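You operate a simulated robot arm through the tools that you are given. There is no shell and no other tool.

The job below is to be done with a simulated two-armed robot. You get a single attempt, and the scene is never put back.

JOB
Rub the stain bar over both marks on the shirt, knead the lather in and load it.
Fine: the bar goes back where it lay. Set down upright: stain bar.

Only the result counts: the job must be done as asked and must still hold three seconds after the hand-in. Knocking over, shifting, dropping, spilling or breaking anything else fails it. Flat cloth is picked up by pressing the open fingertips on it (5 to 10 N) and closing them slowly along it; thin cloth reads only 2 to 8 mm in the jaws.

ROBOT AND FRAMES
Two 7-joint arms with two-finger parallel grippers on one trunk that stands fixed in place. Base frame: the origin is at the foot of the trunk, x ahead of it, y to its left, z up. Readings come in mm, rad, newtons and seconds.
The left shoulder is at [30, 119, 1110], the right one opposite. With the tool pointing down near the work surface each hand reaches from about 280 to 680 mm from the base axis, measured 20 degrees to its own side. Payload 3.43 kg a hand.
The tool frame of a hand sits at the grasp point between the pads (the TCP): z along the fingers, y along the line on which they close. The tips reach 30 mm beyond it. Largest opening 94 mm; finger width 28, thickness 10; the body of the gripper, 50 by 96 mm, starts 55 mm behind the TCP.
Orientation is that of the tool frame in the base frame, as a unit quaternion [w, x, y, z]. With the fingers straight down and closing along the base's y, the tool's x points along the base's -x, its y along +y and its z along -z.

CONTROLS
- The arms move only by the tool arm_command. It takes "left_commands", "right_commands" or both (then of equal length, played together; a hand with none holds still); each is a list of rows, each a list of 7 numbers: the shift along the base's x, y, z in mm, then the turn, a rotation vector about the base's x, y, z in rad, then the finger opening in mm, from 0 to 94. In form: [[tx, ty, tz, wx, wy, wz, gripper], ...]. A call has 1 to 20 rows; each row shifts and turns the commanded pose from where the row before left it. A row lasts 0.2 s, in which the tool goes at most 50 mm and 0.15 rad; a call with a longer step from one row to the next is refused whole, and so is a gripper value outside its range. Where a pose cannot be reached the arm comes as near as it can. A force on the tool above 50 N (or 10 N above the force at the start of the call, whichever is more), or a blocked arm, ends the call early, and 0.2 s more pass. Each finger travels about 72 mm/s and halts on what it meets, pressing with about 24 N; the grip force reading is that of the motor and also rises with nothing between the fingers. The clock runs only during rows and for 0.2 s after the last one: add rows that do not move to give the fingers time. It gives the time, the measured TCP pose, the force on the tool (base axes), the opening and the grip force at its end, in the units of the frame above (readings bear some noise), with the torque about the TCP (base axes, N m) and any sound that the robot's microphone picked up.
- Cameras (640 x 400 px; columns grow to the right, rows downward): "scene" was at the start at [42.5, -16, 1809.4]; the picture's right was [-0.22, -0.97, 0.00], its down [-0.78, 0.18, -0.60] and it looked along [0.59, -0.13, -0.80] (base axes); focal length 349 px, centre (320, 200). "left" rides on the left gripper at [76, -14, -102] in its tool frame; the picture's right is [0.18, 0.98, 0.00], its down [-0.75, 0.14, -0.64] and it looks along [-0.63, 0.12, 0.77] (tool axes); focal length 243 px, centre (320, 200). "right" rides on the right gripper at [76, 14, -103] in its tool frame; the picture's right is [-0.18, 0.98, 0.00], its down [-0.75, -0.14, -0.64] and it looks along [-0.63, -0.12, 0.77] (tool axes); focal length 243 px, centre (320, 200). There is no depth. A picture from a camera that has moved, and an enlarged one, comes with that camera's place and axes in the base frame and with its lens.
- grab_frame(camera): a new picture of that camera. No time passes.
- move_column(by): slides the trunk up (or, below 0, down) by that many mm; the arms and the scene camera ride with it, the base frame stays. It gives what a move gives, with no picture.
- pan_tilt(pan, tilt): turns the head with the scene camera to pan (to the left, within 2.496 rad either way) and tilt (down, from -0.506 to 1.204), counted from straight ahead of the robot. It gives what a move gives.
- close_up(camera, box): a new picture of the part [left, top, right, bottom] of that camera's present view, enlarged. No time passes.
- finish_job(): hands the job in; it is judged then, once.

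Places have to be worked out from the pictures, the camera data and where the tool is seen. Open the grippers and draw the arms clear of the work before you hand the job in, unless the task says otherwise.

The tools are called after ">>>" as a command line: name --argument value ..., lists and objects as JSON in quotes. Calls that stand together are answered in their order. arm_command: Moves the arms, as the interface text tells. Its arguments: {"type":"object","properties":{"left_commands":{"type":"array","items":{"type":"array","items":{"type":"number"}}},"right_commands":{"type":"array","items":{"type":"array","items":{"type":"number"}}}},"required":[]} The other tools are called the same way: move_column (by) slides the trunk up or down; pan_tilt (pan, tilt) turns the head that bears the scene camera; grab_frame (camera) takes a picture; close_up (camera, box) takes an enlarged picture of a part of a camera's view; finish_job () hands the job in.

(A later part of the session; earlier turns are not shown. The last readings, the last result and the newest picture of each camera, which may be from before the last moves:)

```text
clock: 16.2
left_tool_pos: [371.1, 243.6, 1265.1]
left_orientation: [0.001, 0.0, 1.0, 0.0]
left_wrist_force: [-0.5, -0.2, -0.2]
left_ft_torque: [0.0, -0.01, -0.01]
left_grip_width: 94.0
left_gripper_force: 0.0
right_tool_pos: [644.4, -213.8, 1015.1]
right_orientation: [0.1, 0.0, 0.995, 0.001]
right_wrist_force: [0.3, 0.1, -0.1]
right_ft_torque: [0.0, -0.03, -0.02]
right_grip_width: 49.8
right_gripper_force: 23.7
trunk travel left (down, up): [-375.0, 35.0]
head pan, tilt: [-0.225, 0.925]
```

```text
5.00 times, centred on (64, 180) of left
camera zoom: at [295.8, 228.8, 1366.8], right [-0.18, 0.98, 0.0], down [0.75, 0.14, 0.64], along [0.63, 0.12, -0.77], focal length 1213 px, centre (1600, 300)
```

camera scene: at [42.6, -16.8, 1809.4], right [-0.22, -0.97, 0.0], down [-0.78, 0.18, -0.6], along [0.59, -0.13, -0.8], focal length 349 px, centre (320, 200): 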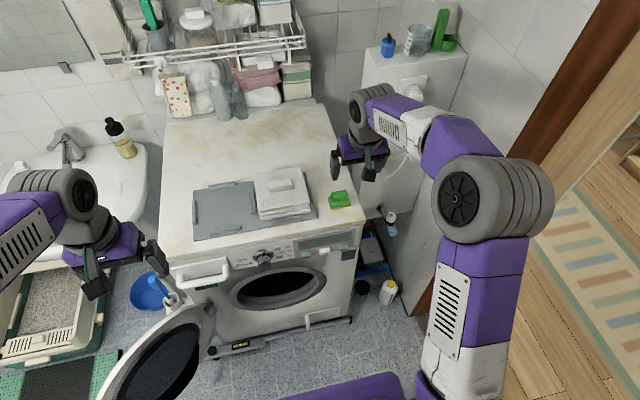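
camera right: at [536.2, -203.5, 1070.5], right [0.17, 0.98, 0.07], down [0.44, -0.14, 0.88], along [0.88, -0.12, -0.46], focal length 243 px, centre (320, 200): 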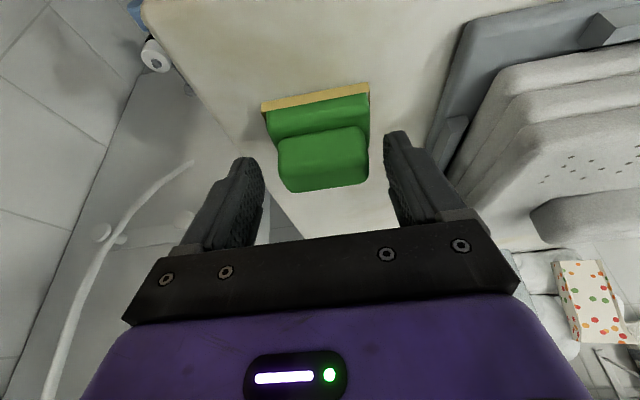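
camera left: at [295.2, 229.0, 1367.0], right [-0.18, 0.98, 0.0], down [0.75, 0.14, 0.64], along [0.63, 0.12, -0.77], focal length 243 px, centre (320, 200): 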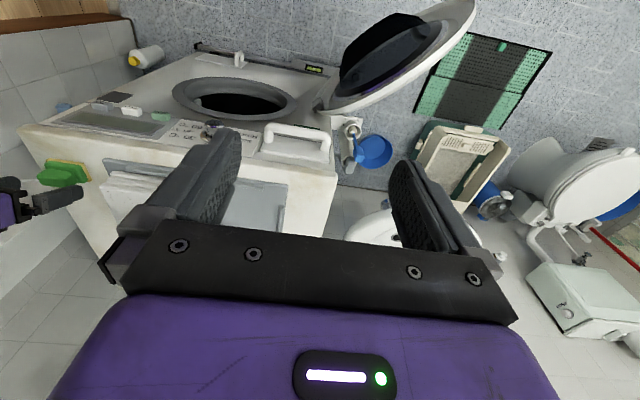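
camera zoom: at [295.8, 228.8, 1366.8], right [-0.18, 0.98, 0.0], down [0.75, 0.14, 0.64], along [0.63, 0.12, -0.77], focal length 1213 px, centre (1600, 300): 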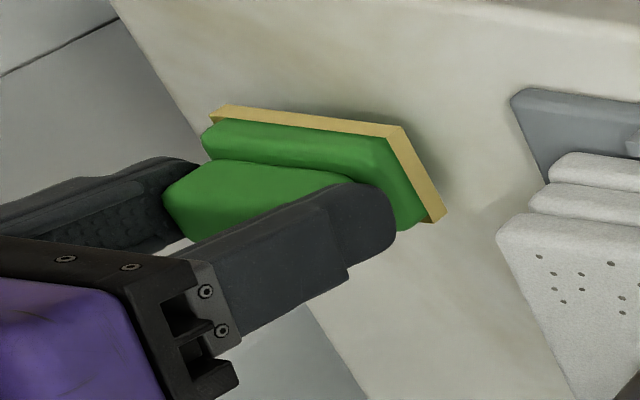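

The yellow sole lifts with the bar, so it is all one piece and firmly held at 49.8 mm. I raise it and carry it over the right-hand mark near (652, -88).

>>> arm_command --right_commands '[[0, 0, 20, 0, 0, 0, 40], [0, 0, 30, 0, 0, 0, 40], [0, 10, 30, 0, 0, 0, 40], [1, 25, 10, 0, 0, 0, 40], [1, 30, 0, 0, 0, 0, 40], [1, 30, 0, 0, 0, 0, 40], [0, 25, 0, 0, 0, 0, 40], [0, 6, 0, 0, 0, 0, 40], [0, 0, 0, 0, 0, 0, 40]]'

>>> grab_frame --camera "right"

>>> close_up --camera "scene" --box '[220, 130, 380, 230]'

>>> close_up --camera "left" --box '[0, 120, 256, 280]'

```text
clock: 18.2
left_tool_pos: [371.1, 242.9, 1264.2]
left_orientation: [0.0, 0.0, 1.0, -0.001]
left_wrist_force: [0.4, 0.0, -1.2]
left_ft_torque: [-0.01, -0.02, 0.0]
left_grip_width: 94.0
left_gripper_force: 0.2
right_tool_pos: [647.3, -88.0, 1105.0]
right_orientation: [0.099, 0.001, 0.995, 0.0]
right_wrist_force: [-0.1, -0.1, -0.5]
right_ft_torque: [-0.03, 0.03, 0.02]
right_grip_width: 49.2
right_gripper_force: 23.9
trunk travel left (down, up): [-375.0, 35.0]
head pan, tilt: [-0.225, 0.925]
```

```text
taken
camera right: at [552.7, -73.4, 1191.1], right [0.18, 0.98, 0.04], down [0.61, -0.14, 0.78], along [0.77, -0.12, -0.63], focal length 243 px, centre (320, 200)
```

right: 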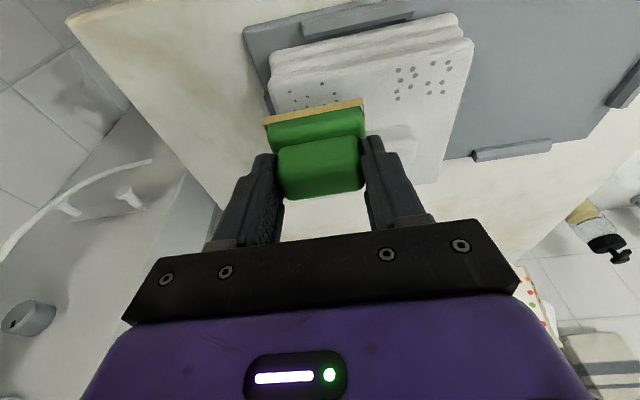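

```text
4.00 times, centred on (300, 180) of scene
camera zoom: at [42.6, -15.9, 1809.4], right [-0.22, -0.97, 0.0], down [-0.78, 0.18, -0.6], along [0.59, -0.13, -0.8], focal length 1395 px, centre (400, 280)
```

zoom: 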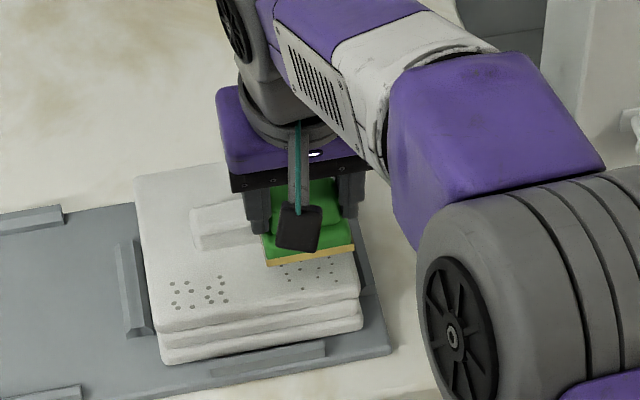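

```text
2.50 times, centred on (128, 200) of left
camera zoom: at [295.7, 229.0, 1366.8], right [-0.18, 0.98, 0.0], down [0.75, 0.14, 0.64], along [0.63, 0.12, -0.77], focal length 606 px, centre (800, 200)
```

zoom: 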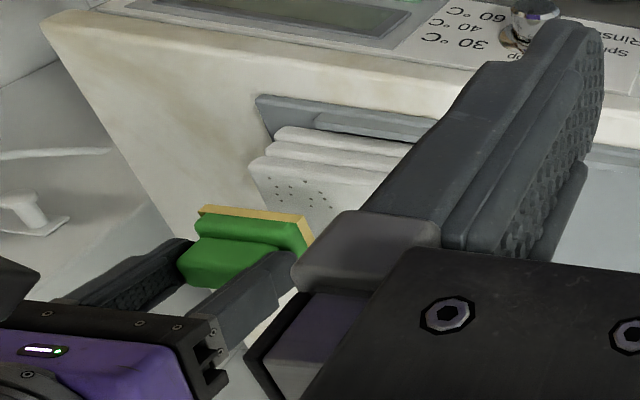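

The bar is held over the right mark. I descend to just above the shirt and watch for contact.

>>> arm_command --right_commands '[[0, 0, -10, 0, 0, 0, 40], [0, 0, -10, 0, 0, 0, 40], [0, 0, -8, 0, 0, 0, 40], [0, 0, -6, 0, 0, 0, 40], [0, 0, 0, 0, 0, 0, 40]]'

>>> close_up --camera "right" --box '[200, 0, 520, 200]'

>>> close_up --camera "scene" --box '[220, 150, 348, 230]'

```text
clock: 19.4
left_tool_pos: [372.0, 243.6, 1263.9]
left_orientation: [-0.001, 0.001, 1.0, 0.0]
left_wrist_force: [-0.2, -0.3, 0.0]
left_ft_torque: [0.0, 0.02, 0.01]
left_grip_width: 94.0
left_gripper_force: 0.1
right_tool_pos: [645.9, -87.8, 1070.6]
right_orientation: [0.1, 0.0, 0.995, 0.0]
right_wrist_force: [-0.4, 1.6, 0.7]
right_ft_torque: [-0.01, -0.02, 0.03]
right_grip_width: 49.1
right_gripper_force: 24.2
trunk travel left (down, up): [-375.0, 35.0]
head pan, tilt: [-0.225, 0.925]
```

```text
2.00 times, centred on (360, 100) of right
camera zoom: at [552.5, -72.9, 1155.8], right [0.18, 0.98, 0.04], down [0.61, -0.14, 0.78], along [0.77, -0.12, -0.63], focal length 485 px, centre (240, 400)
```

zoom: 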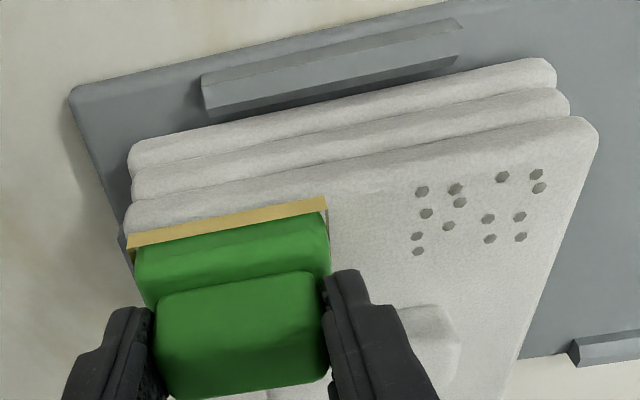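

```text
5.00 times, centred on (284, 190) of scene
camera zoom: at [42.4, -16.1, 1809.4], right [-0.22, -0.97, 0.0], down [-0.78, 0.18, -0.6], along [0.59, -0.13, -0.8], focal length 1744 px, centre (500, 250)
```

zoom: 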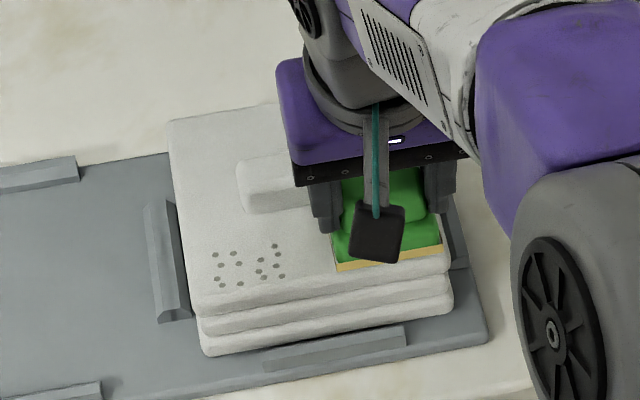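

No contact yet and the bar covers the right mark. I go down in small steps to feel the shirt.

>>> arm_command --right_commands '[[0, 0, -3, 0, 0, 0, 40], [0, 0, -3, 0, 0, 0, 40], [0, 0, -2, 0, 0, 0, 40], [0, 0, 0, 0, 0, 0, 40]]'

```text
clock: 20.4
left_tool_pos: [368.4, 243.2, 1265.6]
left_orientation: [0.001, 0.0, 1.0, 0.0]
left_wrist_force: [-0.4, -0.1, 0.2]
left_ft_torque: [0.02, -0.01, -0.01]
left_grip_width: 94.3
left_gripper_force: 0.0
right_tool_pos: [647.3, -86.7, 1065.9]
right_orientation: [0.104, 0.0, 0.995, 0.001]
right_wrist_force: [-0.8, -0.2, 22.5]
right_ft_torque: [0.08, 0.29, 0.04]
right_grip_width: 49.4
right_gripper_force: 23.9
trunk travel left (down, up): [-375.0, 35.0]
head pan, tilt: [-0.225, 0.925]
```

Contact: 22 N at the commanded 1063 level, so the shirt top is at about z≈1011. I ease up to roughly 8 N and rub back and forth, first along y.

>>> arm_command --right_commands '[[0, 0, 1.7, 0, 0, 0, 40], [0, 5, 0, 0, 0, 0, 40], [0, 7, 0, 0, 0, 0, 40], [0, -7, 0, 0, 0, 0, 40], [0, -7, 0, 0, 0, 0, 40], [0, -7, 0, 0, 0, 0, 40], [0, -5, 0, 0, 0, 0, 40], [0, 7, 0, 0, 0, 0, 40], [0, 7, 0, 0, 0, 0, 40], [0, 0, 0, 0, 0, 0, 40]]'

>>> close_up --camera "right" --box '[200, 0, 520, 200]'

>>> close_up --camera "scene" --box '[220, 150, 348, 230]'

```text
clock: 22.6
left_tool_pos: [369.1, 241.5, 1267.2]
left_orientation: [0.0, 0.001, 1.0, 0.0]
left_wrist_force: [0.0, 0.4, -0.1]
left_ft_torque: [0.01, 0.01, 0.05]
left_grip_width: 93.8
left_gripper_force: 0.1
right_tool_pos: [644.6, -95.2, 1066.4]
right_orientation: [0.102, 0.002, 0.995, -0.005]
right_wrist_force: [-4.2, -18.1, 23.2]
right_ft_torque: [-0.66, 0.07, -0.12]
right_grip_width: 49.1
right_gripper_force: 24.2
trunk travel left (down, up): [-375.0, 35.0]
head pan, tilt: [-0.225, 0.925]
```

```text
2.00 times, centred on (360, 100) of right
camera zoom: at [551.1, -79.7, 1151.9], right [0.19, 0.98, 0.03], down [0.61, -0.14, 0.78], along [0.77, -0.13, -0.62], focal length 485 px, centre (240, 400)
```

zoom: 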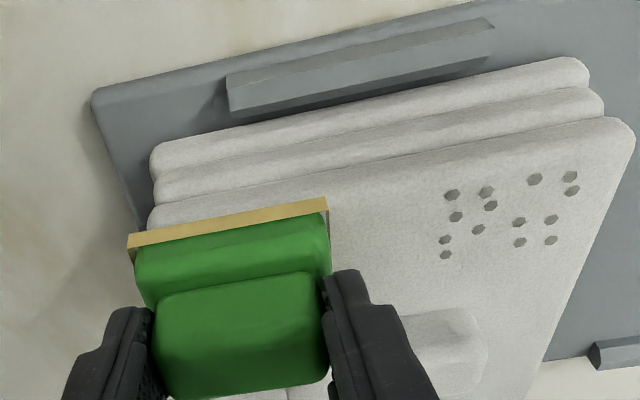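

```text
5.00 times, centred on (284, 190) of scene
camera zoom: at [38.6, -18.9, 1809.5], right [-0.22, -0.97, 0.0], down [-0.78, 0.18, -0.6], along [0.59, -0.13, -0.8], focal length 1744 px, centre (500, 250)
```

zoom: 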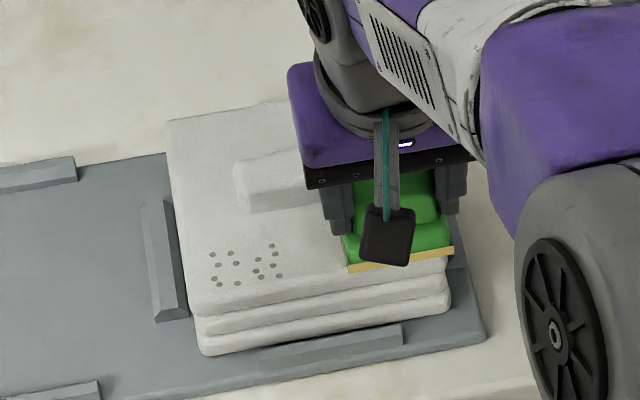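

The bar grips the cloth strongly (18 N sideways at 23 N down), so it lags. I lighten the pressure by 1.5 mm and check the force before stroking again.

>>> arm_command --right_commands '[[0, 0, 1.0, 0, 0, 0, 40], [0, 0, 0.5, 0, 0, 0, 40], [0, 0, 0, 0, 0, 0, 40]]'

```text
clock: 23.4
left_tool_pos: [369.7, 243.5, 1265.9]
left_orientation: [0.001, -0.001, 1.0, -0.001]
left_wrist_force: [-0.1, 0.7, -0.3]
left_ft_torque: [0.03, 0.02, -0.02]
left_grip_width: 93.9
left_gripper_force: 0.0
right_tool_pos: [645.0, -87.3, 1068.3]
right_orientation: [0.1, -0.001, 0.995, 0.001]
right_wrist_force: [-1.1, -6.6, 9.7]
right_ft_torque: [-0.51, -0.06, -0.06]
right_grip_width: 49.6
right_gripper_force: 24.2
trunk travel left (down, up): [-375.0, 35.0]
head pan, tilt: [-0.225, 0.925]
```

Now about 10 N down with the bar sliding freely. I rub with longer strokes along y and also along x over the right mark.

>>> arm_command --right_commands '[[0, 7, 0, 0, 0, 0, 40], [0, 7, 0, 0, 0, 0, 40], [0, 0, 0, 0, 0, 0, 40], [0, -8, 0, 0, 0, 0, 40], [0, -8, 0, 0, 0, 0, 40], [0, -8, 0, 0, 0, 0, 40], [0, -6, 0, 0, 0, 0, 40], [0, 0, 0, 0, 0, 0, 40], [0, 8, 0, 0, 0, 0, 40], [0, 8, 0, 0, 0, 0, 40], [0, 8, 0, 0, 0, 0, 40], [0, 6, 0, 0, 0, 0, 40], [0, -8, 0, 0, 0, 0, 40], [0, -8, 0, 0, 0, 0, 40], [0, -8, 0, 0, 0, 0, 40], [0, -6, 0, 0, 0, 0, 40], [0, 8, 0, 0, 0, 0, 40], [0, 8, 0, 0, 0, 0, 40], [0, 0, 0, 0, 0, 0, 40]]'

>>> close_up --camera "right" --box '[200, 0, 520, 200]'

>>> close_up --camera "scene" --box '[220, 150, 348, 230]'

```text
clock: 27.4
left_tool_pos: [371.5, 241.9, 1264.3]
left_orientation: [0.0, 0.0, 1.0, 0.0]
left_wrist_force: [0.8, 0.1, 0.3]
left_ft_torque: [0.01, -0.03, -0.01]
left_grip_width: 94.0
left_gripper_force: 0.1
right_tool_pos: [648.4, -86.7, 1065.7]
right_orientation: [0.099, -0.001, 0.995, 0.0]
right_wrist_force: [0.6, -0.9, 1.9]
right_ft_torque: [-0.06, -0.03, -0.03]
right_grip_width: 49.2
right_gripper_force: 24.2
trunk travel left (down, up): [-375.0, 35.0]
head pan, tilt: [-0.225, 0.925]
```

```text
2.00 times, centred on (360, 100) of right
camera zoom: at [552.8, -73.3, 1152.4], right [0.18, 0.98, 0.04], down [0.61, -0.14, 0.78], along [0.77, -0.12, -0.63], focal length 485 px, centre (240, 400)
```

zoom: 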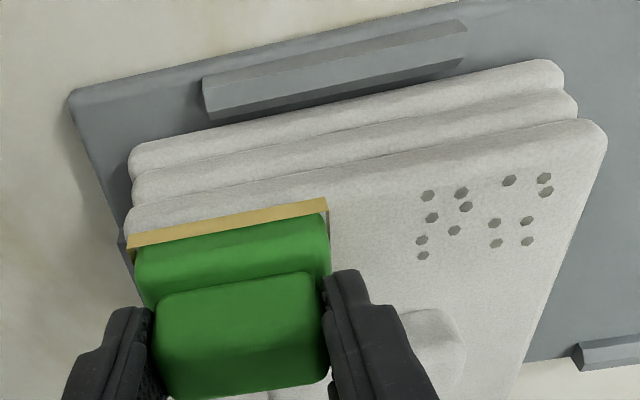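

```text
5.00 times, centred on (284, 190) of scene
camera zoom: at [42.4, -16.5, 1809.4], right [-0.22, -0.97, 0.0], down [-0.78, 0.18, -0.6], along [0.59, -0.13, -0.8], focal length 1744 px, centre (500, 250)
```

zoom: 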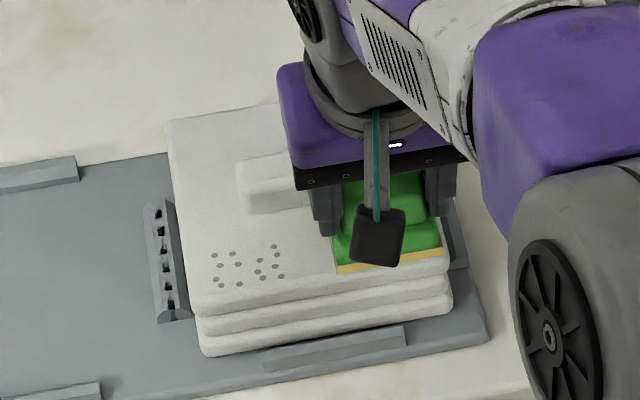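

Force is light now (2 N), and dark squares appeared on the ledge left of the shirt. I zoom in to understand what that is.

>>> close_up --camera "scene" --box '[236, 180, 284, 210]'

>>> close_up --camera "right" --box '[420, 40, 640, 178]'

```text
13.33 times, centred on (260, 195) of scene
camera zoom: at [42.4, -16.5, 1809.4], right [-0.22, -0.97, 0.0], down [-0.78, 0.18, -0.6], along [0.59, -0.13, -0.8], focal length 4651 px, centre (1120, 267)
```

zoom: 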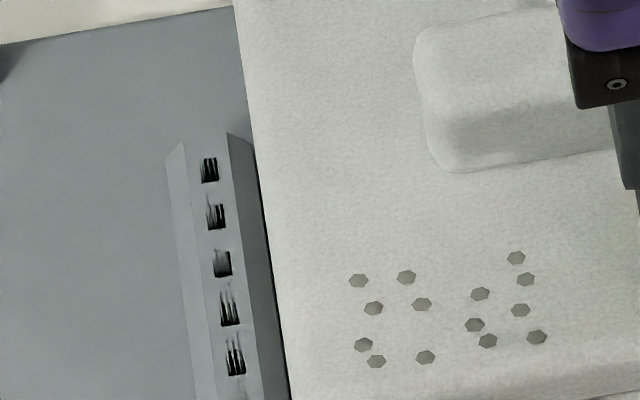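

```text
2.90 times, centred on (530, 109) of right
camera zoom: at [552.8, -73.3, 1152.4], right [0.18, 0.98, 0.04], down [0.61, -0.14, 0.78], along [0.77, -0.12, -0.63], focal length 703 px, centre (-289, 464)
```

zoom: 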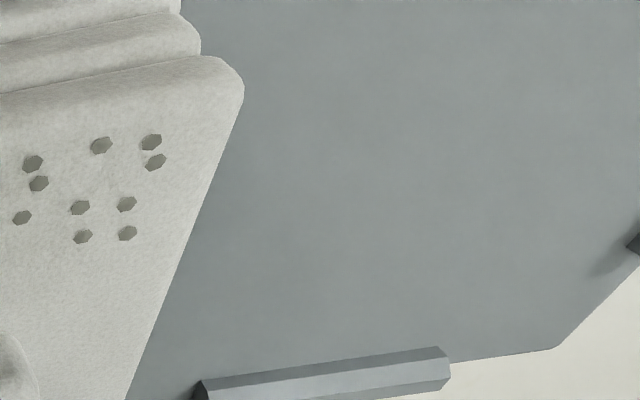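

Those squares look like a shadow rendering artefact; the shirt has not moved. I press slightly more and add strokes along x over the right mark.

>>> arm_command --right_commands '[[0, 0, -0.6, 0, 0, 0, 40], [5, 0, 0, 0, 0, 0, 40], [7, 0, 0, 0, 0, 0, 40], [0, 0, 0, 0, 0, 0, 40], [-7, 0, 0, 0, 0, 0, 40], [-7, 0, 0, 0, 0, 0, 40], [-5, 0, 0, 0, 0, 0, 40], [0, 0, 0, 0, 0, 0, 40], [7, 0, 0, 0, 0, 0, 40], [7, 0, 0, 0, 0, 0, 40], [5, 0, 0, 0, 0, 0, 40], [-7, 0, 0, 0, 0, 0, 40], [-7, 0, 0, 0, 0, 0, 40], [2, 0, 0, 0, 0, 0, 40], [0, 0, 0, 0, 0, 0, 40]]'

```text
clock: 30.6
left_tool_pos: [370.1, 243.7, 1264.7]
left_orientation: [0.001, 0.0, 1.0, 0.0]
left_wrist_force: [0.3, 1.0, -0.6]
left_ft_torque: [0.02, -0.02, 0.02]
left_grip_width: 93.7
left_gripper_force: 0.1
right_tool_pos: [645.6, -87.6, 1066.1]
right_orientation: [0.099, 0.0, 0.995, -0.001]
right_wrist_force: [-5.2, -1.2, 10.1]
right_ft_torque: [-0.06, 0.16, 0.0]
right_grip_width: 49.4
right_gripper_force: 23.8
trunk travel left (down, up): [-375.0, 35.0]
head pan, tilt: [-0.225, 0.925]
```

Good: 10 N down with about 5 N friction. One more round of y-strokes at this pressure, then lift and look at the mark.

>>> arm_command --right_commands '[[0, 8, 0, 0, 0, 0, 40], [0, 8, 0, 0, 0, 0, 40], [0, -8, 0, 0, 0, 0, 40], [0, -8, 0, 0, 0, 0, 40], [0, -8, 0, 0, 0, 0, 40], [0, -8, 0, 0, 0, 0, 40], [0, 8, 0, 0, 0, 0, 40], [0, 8, 0, 0, 0, 0, 40], [0, 8, 0, 0, 0, 0, 40], [0, 8, 0, 0, 0, 0, 40], [0, -8, 0, 0, 0, 0, 40], [0, -8, 0, 0, 0, 0, 40], [0, 0, 10, 0, 0, 0, 40], [0, 0, 20, 0, 0, 0, 40], [0, -25, 15, 0, 0, 0, 40], [0, -25, 0, 0, 0, 0, 40], [0, -25, 0, 0, 0, 0, 40], [0, 0, 0, 0, 0, 0, 40]]'

>>> close_up --camera "right" --box '[240, 0, 560, 200]'

>>> close_up --camera "scene" --box '[240, 150, 336, 210]'

```text
clock: 34.4
left_tool_pos: [371.9, 243.7, 1265.3]
left_orientation: [0.0, 0.0, 1.0, 0.0]
left_wrist_force: [0.2, 0.1, 1.2]
left_ft_torque: [0.0, -0.08, -0.03]
left_grip_width: 94.0
left_gripper_force: 0.1
right_tool_pos: [648.2, -161.3, 1110.5]
right_orientation: [0.1, 0.0, 0.995, 0.0]
right_wrist_force: [0.5, -0.8, 0.0]
right_ft_torque: [-0.01, -0.02, -0.03]
right_grip_width: 49.5
right_gripper_force: 24.1
trunk travel left (down, up): [-375.0, 35.0]
head pan, tilt: [-0.225, 0.925]
```

```text
2.00 times, centred on (400, 100) of right
camera zoom: at [553.0, -147.2, 1196.2], right [0.18, 0.98, 0.04], down [0.61, -0.14, 0.78], along [0.77, -0.12, -0.63], focal length 485 px, centre (160, 400)
```

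zoom: 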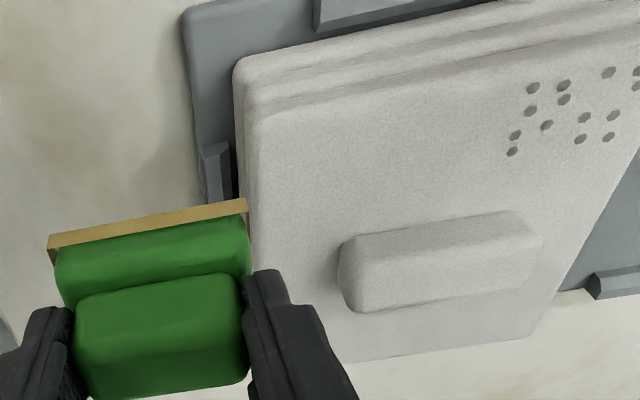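

```text
6.67 times, centred on (288, 180) of scene
camera zoom: at [42.7, -15.2, 1809.4], right [-0.22, -0.97, 0.0], down [-0.78, 0.18, -0.6], along [0.59, -0.13, -0.8], focal length 2326 px, centre (533, 333)
```

zoom: 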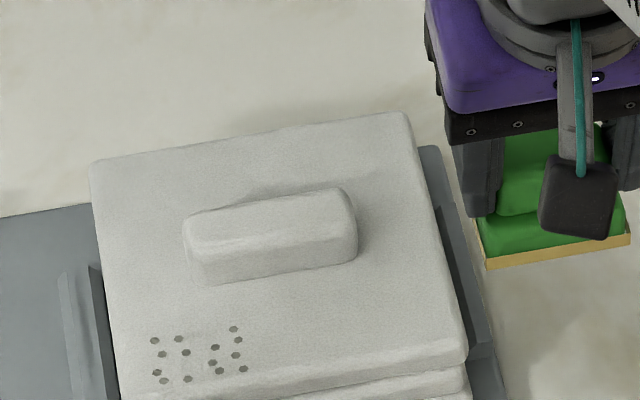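

The right mark's dots are completely gone. I carry the bar across to the left mark near (650, -9) and lower it.

>>> arm_command --right_commands '[[0, 30, 0, 0, 0, 0, 40], [0, 31, 0, 0, 0, 0, 40], [0, 31, 0, 0, 0, 0, 40], [0, 31, 0, 0, 0, 0, 40], [0, 31, 0, 0, 0, 0, 40], [0, 0, -15, 0, 0, 0, 40], [0, 0, -15, 0, 0, 0, 40], [0, 0, -8, 0, 0, 0, 40], [0, 0, 0, 0, 0, 0, 40]]'

>>> close_up --camera "right" --box '[160, 0, 480, 200]'

>>> close_up --camera "scene" --box '[220, 150, 348, 230]'

```text
clock: 36.4
left_tool_pos: [371.5, 243.4, 1264.7]
left_orientation: [0.0, 0.0, 1.0, 0.0]
left_wrist_force: [-0.4, 0.2, 1.0]
left_ft_torque: [0.02, -0.03, -0.02]
left_grip_width: 94.0
left_gripper_force: 0.1
right_tool_pos: [648.0, -9.6, 1072.7]
right_orientation: [0.099, 0.0, 0.995, 0.0]
right_wrist_force: [-0.4, 0.2, -2.2]
right_ft_torque: [0.01, 0.01, -0.02]
right_grip_width: 49.0
right_gripper_force: 24.1
trunk travel left (down, up): [-375.0, 35.0]
head pan, tilt: [-0.225, 0.925]
```

```text
2.00 times, centred on (320, 100) of right
camera zoom: at [553.9, 5.0, 1158.8], right [0.18, 0.98, 0.04], down [0.61, -0.14, 0.78], along [0.77, -0.12, -0.63], focal length 485 px, centre (320, 400)
```

zoom: 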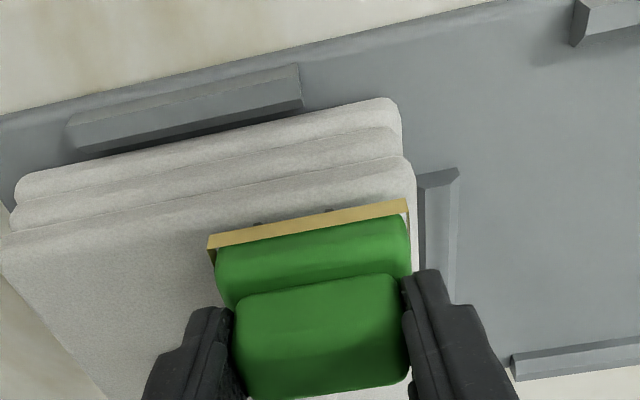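

```text
5.00 times, centred on (284, 190) of scene
camera zoom: at [42.5, -16.0, 1809.4], right [-0.22, -0.97, 0.0], down [-0.78, 0.18, -0.6], along [0.59, -0.13, -0.8], focal length 1744 px, centre (500, 250)
```

zoom: 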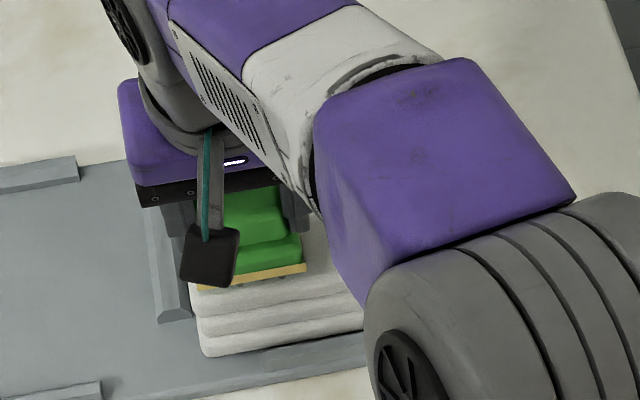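

The left mark is under the bar, with two dots just peeking out at the near edge, so I'll stroke a bit nearer too. I lower to contact and read the force.

>>> arm_command --right_commands '[[-2, 0, -3, 0, 0, 0, 40], [0, 0, -2.5, 0, 0, 0, 40], [0, 0, -1.2, 0, 0, 0, 40], [0, 0, 0, 0, 0, 0, 40]]'

```text
clock: 37.4
left_tool_pos: [372.0, 243.6, 1264.4]
left_orientation: [0.0, 0.0, 1.0, 0.0]
left_wrist_force: [0.3, 0.0, 0.2]
left_ft_torque: [-0.04, 0.02, -0.02]
left_grip_width: 94.1
left_gripper_force: 0.2
right_tool_pos: [645.5, -8.1, 1067.0]
right_orientation: [0.101, 0.0, 0.995, 0.0]
right_wrist_force: [0.2, 0.7, 1.3]
right_ft_torque: [-0.04, 0.01, 0.03]
right_grip_width: 49.3
right_gripper_force: 24.5
trunk travel left (down, up): [-375.0, 35.0]
head pan, tilt: [-0.225, 0.925]
```

Just at the surface; I press 1 mm more and start stroking along y.

>>> arm_command --right_commands '[[0, 0, -0.8, 0, 0, 0, 40], [0, 4, 0, 0, 0, 0, 40], [0, 4, 0, 0, 0, 0, 40], [0, -8, 0, 0, 0, 0, 40], [0, -8, 0, 0, 0, 0, 40], [0, -8, 0, 0, 0, 0, 40], [0, 8, 0, 0, 0, 0, 40], [0, 8, 0, 0, 0, 0, 40], [0, 0, 0, 0, 0, 0, 40]]'

```text
clock: 39.4
left_tool_pos: [371.1, 242.9, 1265.0]
left_orientation: [0.0, 0.0, 1.0, 0.0]
left_wrist_force: [0.5, -0.9, 0.3]
left_ft_torque: [0.02, 0.01, 0.0]
left_grip_width: 94.1
left_gripper_force: 0.0
right_tool_pos: [646.4, -9.6, 1066.3]
right_orientation: [0.1, 0.0, 0.995, 0.0]
right_wrist_force: [1.7, -5.2, 8.3]
right_ft_torque: [-0.4, -0.06, -0.01]
right_grip_width: 49.3
right_gripper_force: 24.0
trunk travel left (down, up): [-375.0, 35.0]
head pan, tilt: [-0.225, 0.925]
```

8 N down with 5 N friction, as wanted. I continue with x-strokes and further y-strokes, ending with a lift aside to look.

>>> arm_command --right_commands '[[-5, 0, 0, 0, 0, 0, 40], [-5, 0, 0, 0, 0, 0, 40], [7, 0, 0, 0, 0, 0, 40], [7, 0, 0, 0, 0, 0, 40], [6, 0, 0, 0, 0, 0, 40], [-7, 0, 0, 0, 0, 0, 40], [-7, 0, 0, 0, 0, 0, 40], [-6, 0, 0, 0, 0, 0, 40], [6, 0, 0, 0, 0, 0, 40], [0, 8, 0, 0, 0, 0, 40], [0, -8, 0, 0, 0, 0, 40], [0, -8, 0, 0, 0, 0, 40], [0, -6, 0, 0, 0, 0, 40], [0, 8, 0, 0, 0, 0, 40], [0, 8, 0, 0, 0, 0, 40], [0, 6, 0, 0, 0, 0, 40], [0, -8, 0, 0, 0, 0, 40], [0, -8, 0, 0, 0, 0, 40], [0, 8, 0, 0, 0, 0, 40], [0, 0, 0, 0, 0, 0, 40]]'

```text
clock: 43.6
left_tool_pos: [371.2, 242.8, 1265.7]
left_orientation: [0.0, -0.001, 1.0, 0.0]
left_wrist_force: [1.1, 0.6, 0.1]
left_ft_torque: [0.02, -0.01, 0.0]
left_grip_width: 94.3
left_gripper_force: 0.1
right_tool_pos: [640.1, -9.8, 1066.8]
right_orientation: [0.099, 0.001, 0.995, -0.001]
right_wrist_force: [-3.2, -5.6, 8.8]
right_ft_torque: [-0.14, 0.13, 0.0]
right_grip_width: 49.5
right_gripper_force: 24.2
trunk travel left (down, up): [-375.0, 35.0]
head pan, tilt: [-0.225, 0.925]
```

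A few more strokes at the far side, then I lift and move aside to look.

>>> arm_command --right_commands '[[7, 0, 0, 0, 0, 0, 40], [0, 8, 0, 0, 0, 0, 40], [0, -8, 0, 0, 0, 0, 40], [0, -8, 0, 0, 0, 0, 40], [0, -6, 0, 0, 0, 0, 40], [0, 8, 0, 0, 0, 0, 40], [0, 8, 0, 0, 0, 0, 40], [0, 6, 0, 0, 0, 0, 40], [0, -8, 0, 0, 0, 0, 40], [0, 0, 10, 0, 0, 0, 40], [0, 0, 20, 0, 0, 0, 40], [0, -30, 15, 0, 0, 0, 40], [0, -40, 0, 0, 0, 0, 40], [0, -40, 0, 0, 0, 0, 40], [0, -40, 0, 0, 0, 0, 40], [0, 0, 0, 0, 0, 0, 40]]'

>>> close_up --camera "right" --box '[240, 0, 560, 200]'

>>> close_up --camera "scene" --box '[232, 150, 328, 210]'

```text
clock: 47.0
left_tool_pos: [371.5, 244.5, 1263.8]
left_orientation: [0.001, 0.0, 1.0, 0.0]
left_wrist_force: [-0.3, 0.5, 0.0]
left_ft_torque: [-0.01, -0.01, -0.01]
left_grip_width: 94.2
left_gripper_force: 0.0
right_tool_pos: [649.3, -160.5, 1111.6]
right_orientation: [0.1, -0.001, 0.995, 0.001]
right_wrist_force: [0.1, 0.0, -1.2]
right_ft_torque: [-0.01, 0.02, 0.0]
right_grip_width: 49.2
right_gripper_force: 24.0
trunk travel left (down, up): [-375.0, 35.0]
head pan, tilt: [-0.225, 0.925]
```

```text
2.00 times, centred on (400, 100) of right
camera zoom: at [554.6, -145.0, 1197.1], right [0.18, 0.98, 0.04], down [0.61, -0.14, 0.78], along [0.77, -0.12, -0.63], focal length 485 px, centre (160, 400)
```

zoom: 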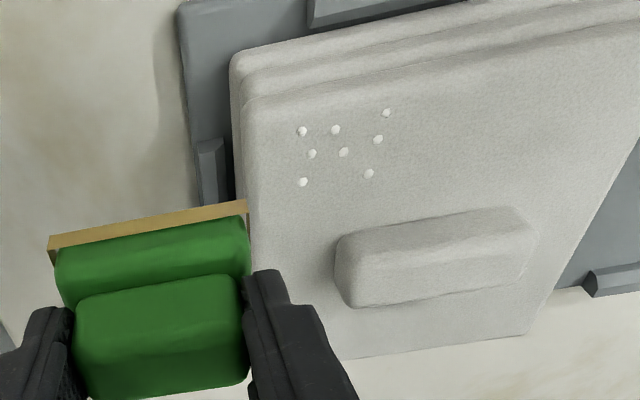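

```text
6.67 times, centred on (280, 180) of scene
camera zoom: at [42.7, -14.6, 1809.4], right [-0.22, -0.97, 0.0], down [-0.78, 0.18, -0.6], along [0.59, -0.13, -0.8], focal length 2326 px, centre (587, 333)
```

zoom: 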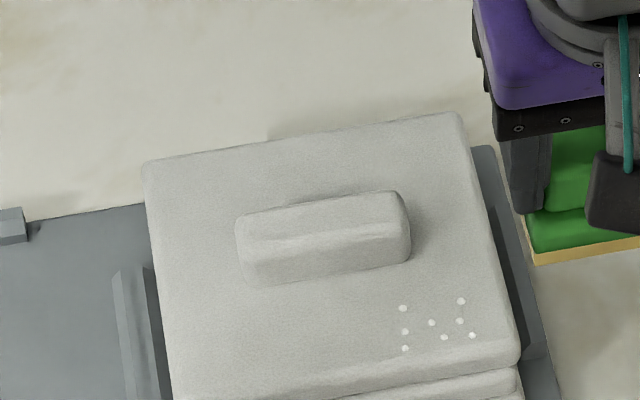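

The left mark is gone too, and lather dots are now appearing on the right mark. I carry the bar back over its original place and lower it slowly.

>>> arm_command --right_commands '[[-1, -15, -5, 0, 0, 0, 40], [-1, -20, -15, 0, 0, 0, 40], [-1, -20, -20, 0, 0, 0, 40], [-1, 0, -20, 0, 0, 0, 40], [0, 0, -20, 0, 0, 0, 40], [0, 0, -12, 0, 0, 0, 40], [0, 0, -6, 0, 0, 0, 40], [0, 0, -3, 0, 0, 0, 40], [0, 0, 0, 0, 0, 0, 40]]'

>>> close_up --camera "left" --box '[0, 140, 128, 220]'

>>> close_up --camera "scene" --box '[310, 175, 374, 215]'

```text
clock: 49.0
left_tool_pos: [371.5, 242.6, 1263.7]
left_orientation: [0.0, 0.0, 1.0, 0.0]
left_wrist_force: [-1.4, -0.5, 0.1]
left_ft_torque: [0.0, 0.01, -0.01]
left_grip_width: 93.9
left_gripper_force: 0.0
right_tool_pos: [644.6, -212.2, 1008.1]
right_orientation: [0.099, 0.0, 0.995, -0.001]
right_wrist_force: [-0.2, 0.1, -0.1]
right_ft_torque: [-0.01, -0.03, 0.0]
right_grip_width: 49.6
right_gripper_force: 24.5
trunk travel left (down, up): [-375.0, 35.0]
head pan, tilt: [-0.225, 0.925]
```

```text
5.00 times, centred on (64, 180) of left
camera zoom: at [295.7, 228.9, 1366.9], right [-0.18, 0.98, 0.0], down [0.75, 0.14, 0.64], along [0.63, 0.12, -0.77], focal length 1213 px, centre (1600, 300)
```

zoom: 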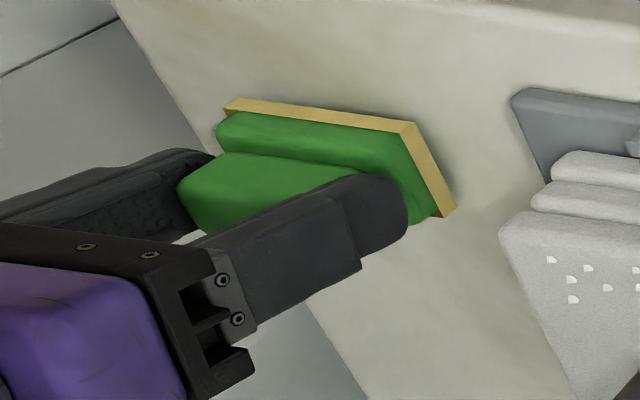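

```text
10.00 times, centred on (342, 195) of scene
camera zoom: at [42.6, -15.9, 1809.4], right [-0.22, -0.97, 0.0], down [-0.78, 0.18, -0.6], along [0.59, -0.13, -0.8], focal length 3488 px, centre (100, 250)
```

zoom: 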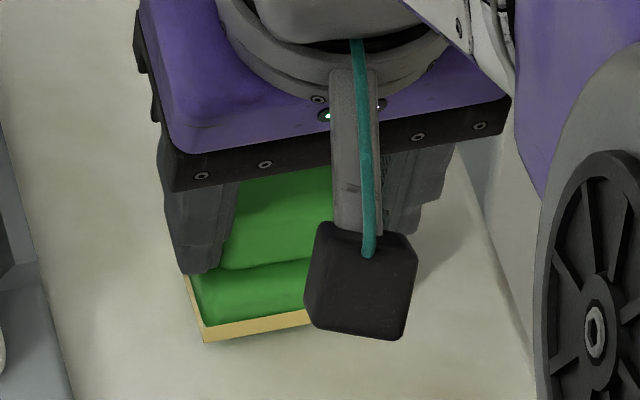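

The bar hangs about 4 mm above its place, aligned with where it lay. I lower the rest and check the contact force.

>>> arm_command --right_commands '[[0, 0, -1.5, 0, 0, 0, 40], [0, 0, -1.5, 0, 0, 0, 40], [0, 0, -1, 0, 0, 0, 40], [0, 0, -0.6, 0, 0, 0, 40], [0, 0, 0, 0, 0, 0, 40]]'

```text
clock: 50.2
left_tool_pos: [371.9, 244.3, 1264.1]
left_orientation: [0.0, 0.001, 1.0, -0.001]
left_wrist_force: [0.8, -0.5, 0.0]
left_ft_torque: [0.01, -0.02, -0.02]
left_grip_width: 93.9
left_gripper_force: 0.2
right_tool_pos: [644.7, -212.6, 1003.5]
right_orientation: [0.099, 0.0, 0.995, 0.0]
right_wrist_force: [0.0, -0.1, -1.1]
right_ft_torque: [0.01, 0.02, 0.02]
right_grip_width: 49.3
right_gripper_force: 23.7
trunk travel left (down, up): [-375.0, 35.0]
head pan, tilt: [-0.225, 0.925]
```

No contact yet; I lower another 1.2 mm.

>>> arm_command --right_commands '[[0, 0, -0.6, 0, 0, 0, 40], [0, 0, -0.6, 0, 0, 0, 40], [0, 0, 0, 0, 0, 0, 40]]'

```text
clock: 51.0
left_tool_pos: [371.1, 243.5, 1264.6]
left_orientation: [0.0, 0.001, 1.0, 0.0]
left_wrist_force: [-0.1, 1.1, 0.2]
left_ft_torque: [-0.03, -0.01, -0.02]
left_grip_width: 93.8
left_gripper_force: 0.1
right_tool_pos: [645.2, -212.4, 1004.8]
right_orientation: [0.1, 0.001, 0.995, 0.0]
right_wrist_force: [-1.1, 0.1, 4.6]
right_ft_torque: [-0.01, 0.04, -0.01]
right_grip_width: 49.2
right_gripper_force: 24.4
trunk travel left (down, up): [-375.0, 35.0]
head pan, tilt: [-0.225, 0.925]
```

The bar rests on the machine top with about 4.6 N. I open the fingers slowly and equally, then rise straight up.

>>> arm_command --right_commands '[[0, 0, 0, 0, 0, 0, 47], [0, 0, 0, 0, 0, 0, 50], [0, 0, 0, 0, 0, 0, 53], [0, 0, 0, 0, 0, 0, 57], [0, 0, 0, 0, 0, 0, 64], [0, 0, 0, 0, 0, 0, 72], [0, 0, 5, 0, 0, 0, 76], [0, 0, 15, 0, 0, 0, 76], [0, 0, 25, 0, 0, 0, 76], [0, 0, 25, 0, 0, 0, 76], [0, 0, 0, 0, 0, 0, 76]]'

>>> close_up --camera "left" --box '[0, 140, 128, 220]'

>>> close_up --camera "scene" --box '[310, 175, 374, 215]'

>>> close_up --camera "scene" --box '[232, 150, 328, 210]'

```text
clock: 53.4
left_tool_pos: [372.3, 243.5, 1264.1]
left_orientation: [0.001, 0.0, 1.0, 0.0]
left_wrist_force: [0.1, -0.1, -0.7]
left_ft_torque: [0.01, 0.01, 0.02]
left_grip_width: 93.8
left_gripper_force: 0.1
right_tool_pos: [642.8, -214.6, 1075.2]
right_orientation: [0.099, -0.001, 0.995, 0.001]
right_wrist_force: [-0.3, -0.5, -0.9]
right_ft_torque: [-0.04, 0.01, -0.01]
right_grip_width: 75.9
right_gripper_force: 0.1
trunk travel left (down, up): [-375.0, 35.0]
head pan, tilt: [-0.225, 0.925]
```

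```text
5.00 times, centred on (64, 180) of left
camera zoom: at [296.0, 228.7, 1366.8], right [-0.18, 0.98, 0.0], down [0.75, 0.14, 0.64], along [0.63, 0.12, -0.77], focal length 1213 px, centre (1600, 300)
```

zoom: 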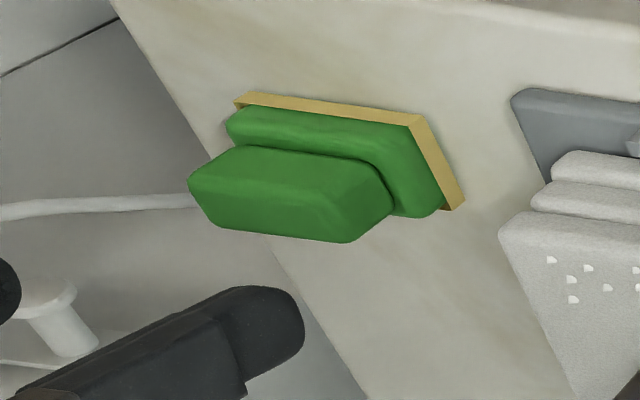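

```text
10.00 times, centred on (342, 195) of scene
camera zoom: at [43.0, -16.2, 1809.4], right [-0.22, -0.97, 0.0], down [-0.78, 0.18, -0.6], along [0.59, -0.13, -0.8], focal length 3488 px, centre (100, 250)
```

zoom: 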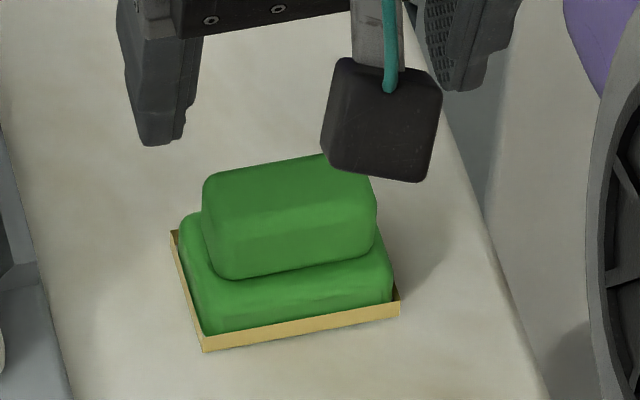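

```text
6.67 times, centred on (280, 180) of scene
camera zoom: at [43.0, -16.2, 1809.4], right [-0.22, -0.97, 0.0], down [-0.78, 0.18, -0.6], along [0.59, -0.13, -0.8], focal length 2326 px, centre (587, 333)
```

zoom: 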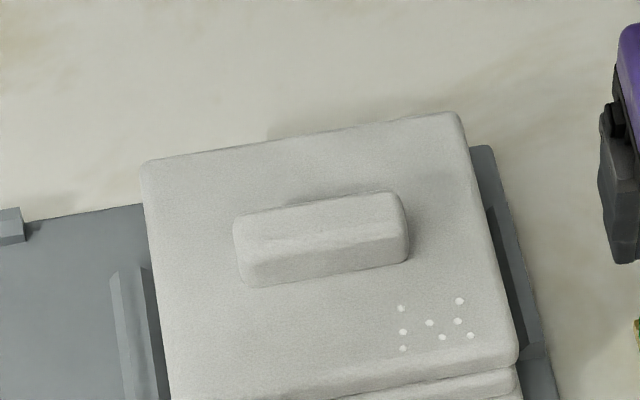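

The bar is upright back in its place (within a millimetre or so). Lather dots show on the right mark only so far; I wait a few seconds while backing the hand up, and look again.

>>> arm_command --right_commands '[[0, 0, 20, 0, 0, 0, 76], [0, 0, 20, 0, 0, 0, 76], [0, 0, 0, 0, 0, 0, 50], [0, 0, 0, 0, 0, 0, 20], [0, 0, 0, 0, 0, 0, 0], [0, 0, 0, 0, 0, 0, 0], [0, 0, 0, 0, 0, 0, 0], [0, 0, 0, 0, 0, 0, 0], [0, 0, 0, 0, 0, 0, 0], [0, 0, 0, 0, 0, 0, 0], [0, 0, 0, 0, 0, 0, 0], [0, 0, 0, 0, 0, 0, 0], [0, 0, 0, 0, 0, 0, 0], [0, 0, 0, 0, 0, 0, 0], [0, 0, 0, 0, 0, 0, 0], [0, 0, 0, 0, 0, 0, 0]]'

>>> close_up --camera "scene" --box '[232, 150, 328, 210]'

>>> close_up --camera "right" --box '[300, 0, 620, 200]'

```text
clock: 56.8
left_tool_pos: [371.0, 242.9, 1265.1]
left_orientation: [-0.001, 0.0, 1.0, 0.001]
left_wrist_force: [0.4, -0.2, 0.5]
left_ft_torque: [-0.02, -0.01, -0.02]
left_grip_width: 93.9
left_gripper_force: 0.1
right_tool_pos: [643.4, -212.5, 1112.3]
right_orientation: [0.099, 0.0, 0.995, 0.0]
right_wrist_force: [0.2, 0.2, -0.3]
right_ft_torque: [-0.01, 0.0, -0.02]
right_grip_width: 0.0
right_gripper_force: 24.0
trunk travel left (down, up): [-375.0, 35.0]
head pan, tilt: [-0.225, 0.925]
```

```text
6.67 times, centred on (280, 180) of scene
camera zoom: at [42.5, -16.0, 1809.4], right [-0.22, -0.97, 0.0], down [-0.78, 0.18, -0.6], along [0.59, -0.13, -0.8], focal length 2326 px, centre (587, 333)
```

zoom: 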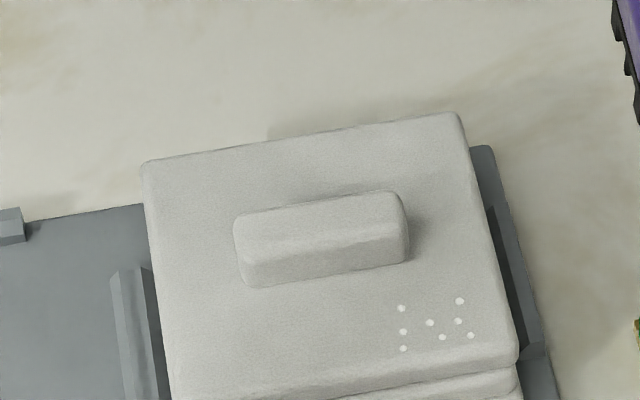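

```text
2.00 times, centred on (460, 100) of right
camera zoom: at [549.2, -198.9, 1199.0], right [0.18, 0.98, 0.04], down [0.61, -0.14, 0.78], along [0.77, -0.12, -0.63], focal length 485 px, centre (40, 400)
```

zoom: 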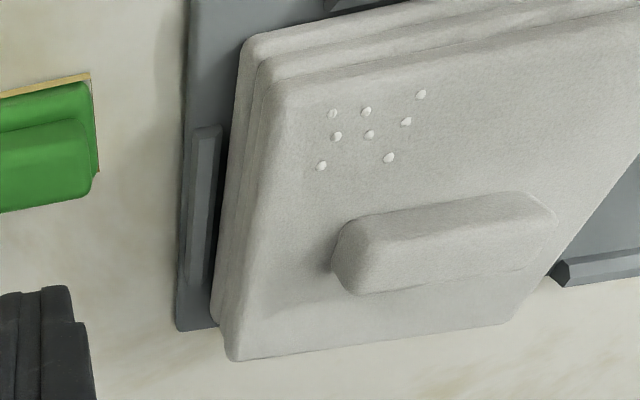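

The left mark shows no lather yet; the right one took somewhere between 5 and 15 s after rubbing to foam. I wait 4 s more and look again.

>>> arm_command --right_commands '[[0, 0, 0, 0, 0, 0, 0], [0, 0, 0, 0, 0, 0, 0], [0, 0, 0, 0, 0, 0, 0], [0, 0, 0, 0, 0, 0, 0], [0, 0, 0, 0, 0, 0, 0], [0, 0, 0, 0, 0, 0, 0], [0, 0, 0, 0, 0, 0, 0], [0, 0, 0, 0, 0, 0, 0], [0, 0, 0, 0, 0, 0, 0], [0, 0, 0, 0, 0, 0, 0], [0, 0, 0, 0, 0, 0, 0], [0, 0, 0, 0, 0, 0, 0], [0, 0, 0, 0, 0, 0, 0], [0, 0, 0, 0, 0, 0, 0], [0, 0, 0, 0, 0, 0, 0], [0, 0, 0, 0, 0, 0, 0], [0, 0, 0, 0, 0, 0, 0], [0, 0, 0, 0, 0, 0, 0], [0, 0, 0, 0, 0, 0, 0], [0, 0, 0, 0, 0, 0, 0]]'

>>> close_up --camera "scene" --box '[232, 150, 328, 210]'

>>> close_up --camera "right" --box '[420, 0, 640, 138]'

```text
clock: 61.0
left_tool_pos: [371.7, 243.5, 1264.4]
left_orientation: [-0.001, 0.0, 1.0, 0.0]
left_wrist_force: [0.7, 0.0, -0.6]
left_ft_torque: [-0.01, -0.03, -0.03]
left_grip_width: 94.1
left_gripper_force: 0.0
right_tool_pos: [643.6, -213.2, 1112.5]
right_orientation: [0.099, 0.0, 0.995, 0.0]
right_wrist_force: [1.1, -1.0, 0.2]
right_ft_torque: [-0.03, -0.01, 0.0]
right_grip_width: 0.1
right_gripper_force: 23.8
trunk travel left (down, up): [-375.0, 35.0]
head pan, tilt: [-0.225, 0.925]
```

```text
6.67 times, centred on (280, 180) of scene
camera zoom: at [42.5, -16.0, 1809.4], right [-0.22, -0.97, 0.0], down [-0.78, 0.18, -0.6], along [0.59, -0.13, -0.8], focal length 2326 px, centre (587, 333)
```

zoom: 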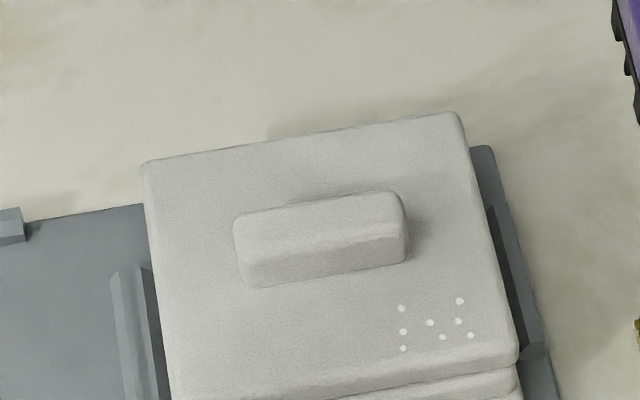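

```text
2.90 times, centred on (530, 69) of right
camera zoom: at [549.2, -198.9, 1199.0], right [0.18, 0.98, 0.04], down [0.61, -0.14, 0.78], along [0.77, -0.12, -0.63], focal length 703 px, centre (-289, 580)
```

zoom: 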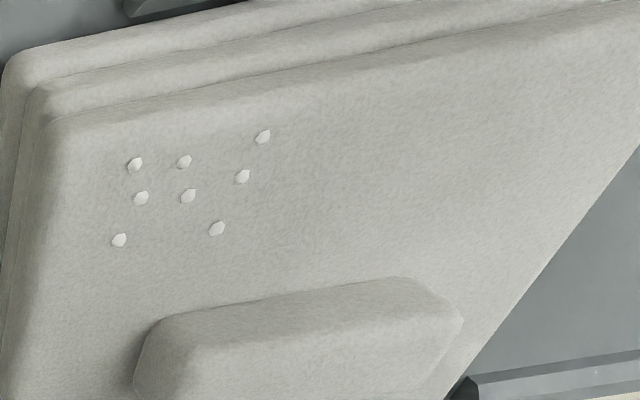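

Still only the right mark foams. I move the right hand closer over the left part of the shirt to inspect the left mark's place in detail.

>>> arm_command --right_commands '[[-10, 30, 10, 0, 0, 0, 0], [-10, 35, 10, 0, 0, 0, 0], [-10, 35, 10, 0, 0, 0, 0], [-10, 35, 0, 0, 0, 0, 0], [0, 35, 0, 0, 0, 0, 0], [0, 0, 0, 0, 0, 0, 0], [0, 0, 0, 0, 0, 0, 0], [0, 0, 0, 0, 0, 0, 0], [0, 0, 0, 0, 0, 0, 0], [0, 0, 0, 0, 0, 0, 0], [0, 0, 0, 0, 0, 0, 0], [0, 0, 0, 0, 0, 0, 0], [0, 0, 0, 0, 0, 0, 0], [0, 0, 0, 0, 0, 0, 0], [0, 0, 0, 0, 0, 0, 0]]'

>>> grab_frame --camera "right"

>>> close_up --camera "right" --box '[260, 20, 500, 170]'

```text
clock: 64.2
left_tool_pos: [372.2, 243.4, 1264.3]
left_orientation: [0.0, 0.0, 1.0, 0.0]
left_wrist_force: [0.2, -0.6, 0.1]
left_ft_torque: [0.01, 0.03, 0.01]
left_grip_width: 93.9
left_gripper_force: 0.0
right_tool_pos: [605.0, -43.1, 1143.8]
right_orientation: [0.1, 0.0, 0.995, 0.0]
right_wrist_force: [0.4, -0.4, 0.9]
right_ft_torque: [-0.01, 0.02, 0.01]
right_grip_width: 0.0
right_gripper_force: 23.9
trunk travel left (down, up): [-375.0, 35.0]
head pan, tilt: [-0.225, 0.925]
```

```text
taken
camera right: at [510.3, -28.9, 1229.4], right [0.18, 0.98, 0.04], down [0.61, -0.14, 0.78], along [0.77, -0.12, -0.63], focal length 243 px, centre (320, 200)
```

right: 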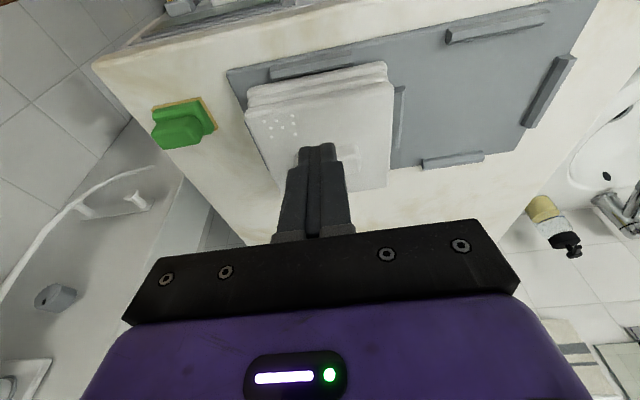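

```text
2.67 times, centred on (380, 95) of right
camera zoom: at [510.3, -28.9, 1229.4], right [0.18, 0.98, 0.04], down [0.61, -0.14, 0.78], along [0.77, -0.12, -0.63], focal length 647 px, centre (160, 480)
```

zoom: 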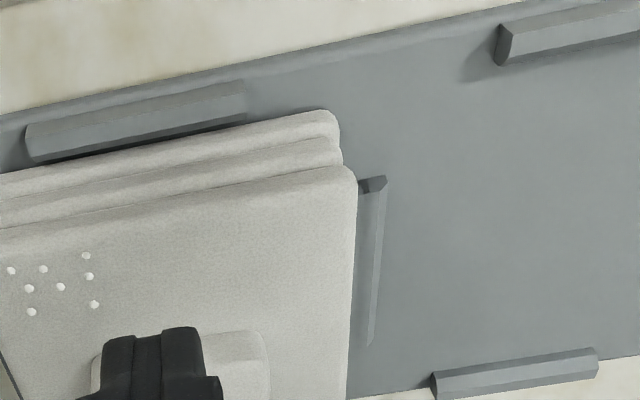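

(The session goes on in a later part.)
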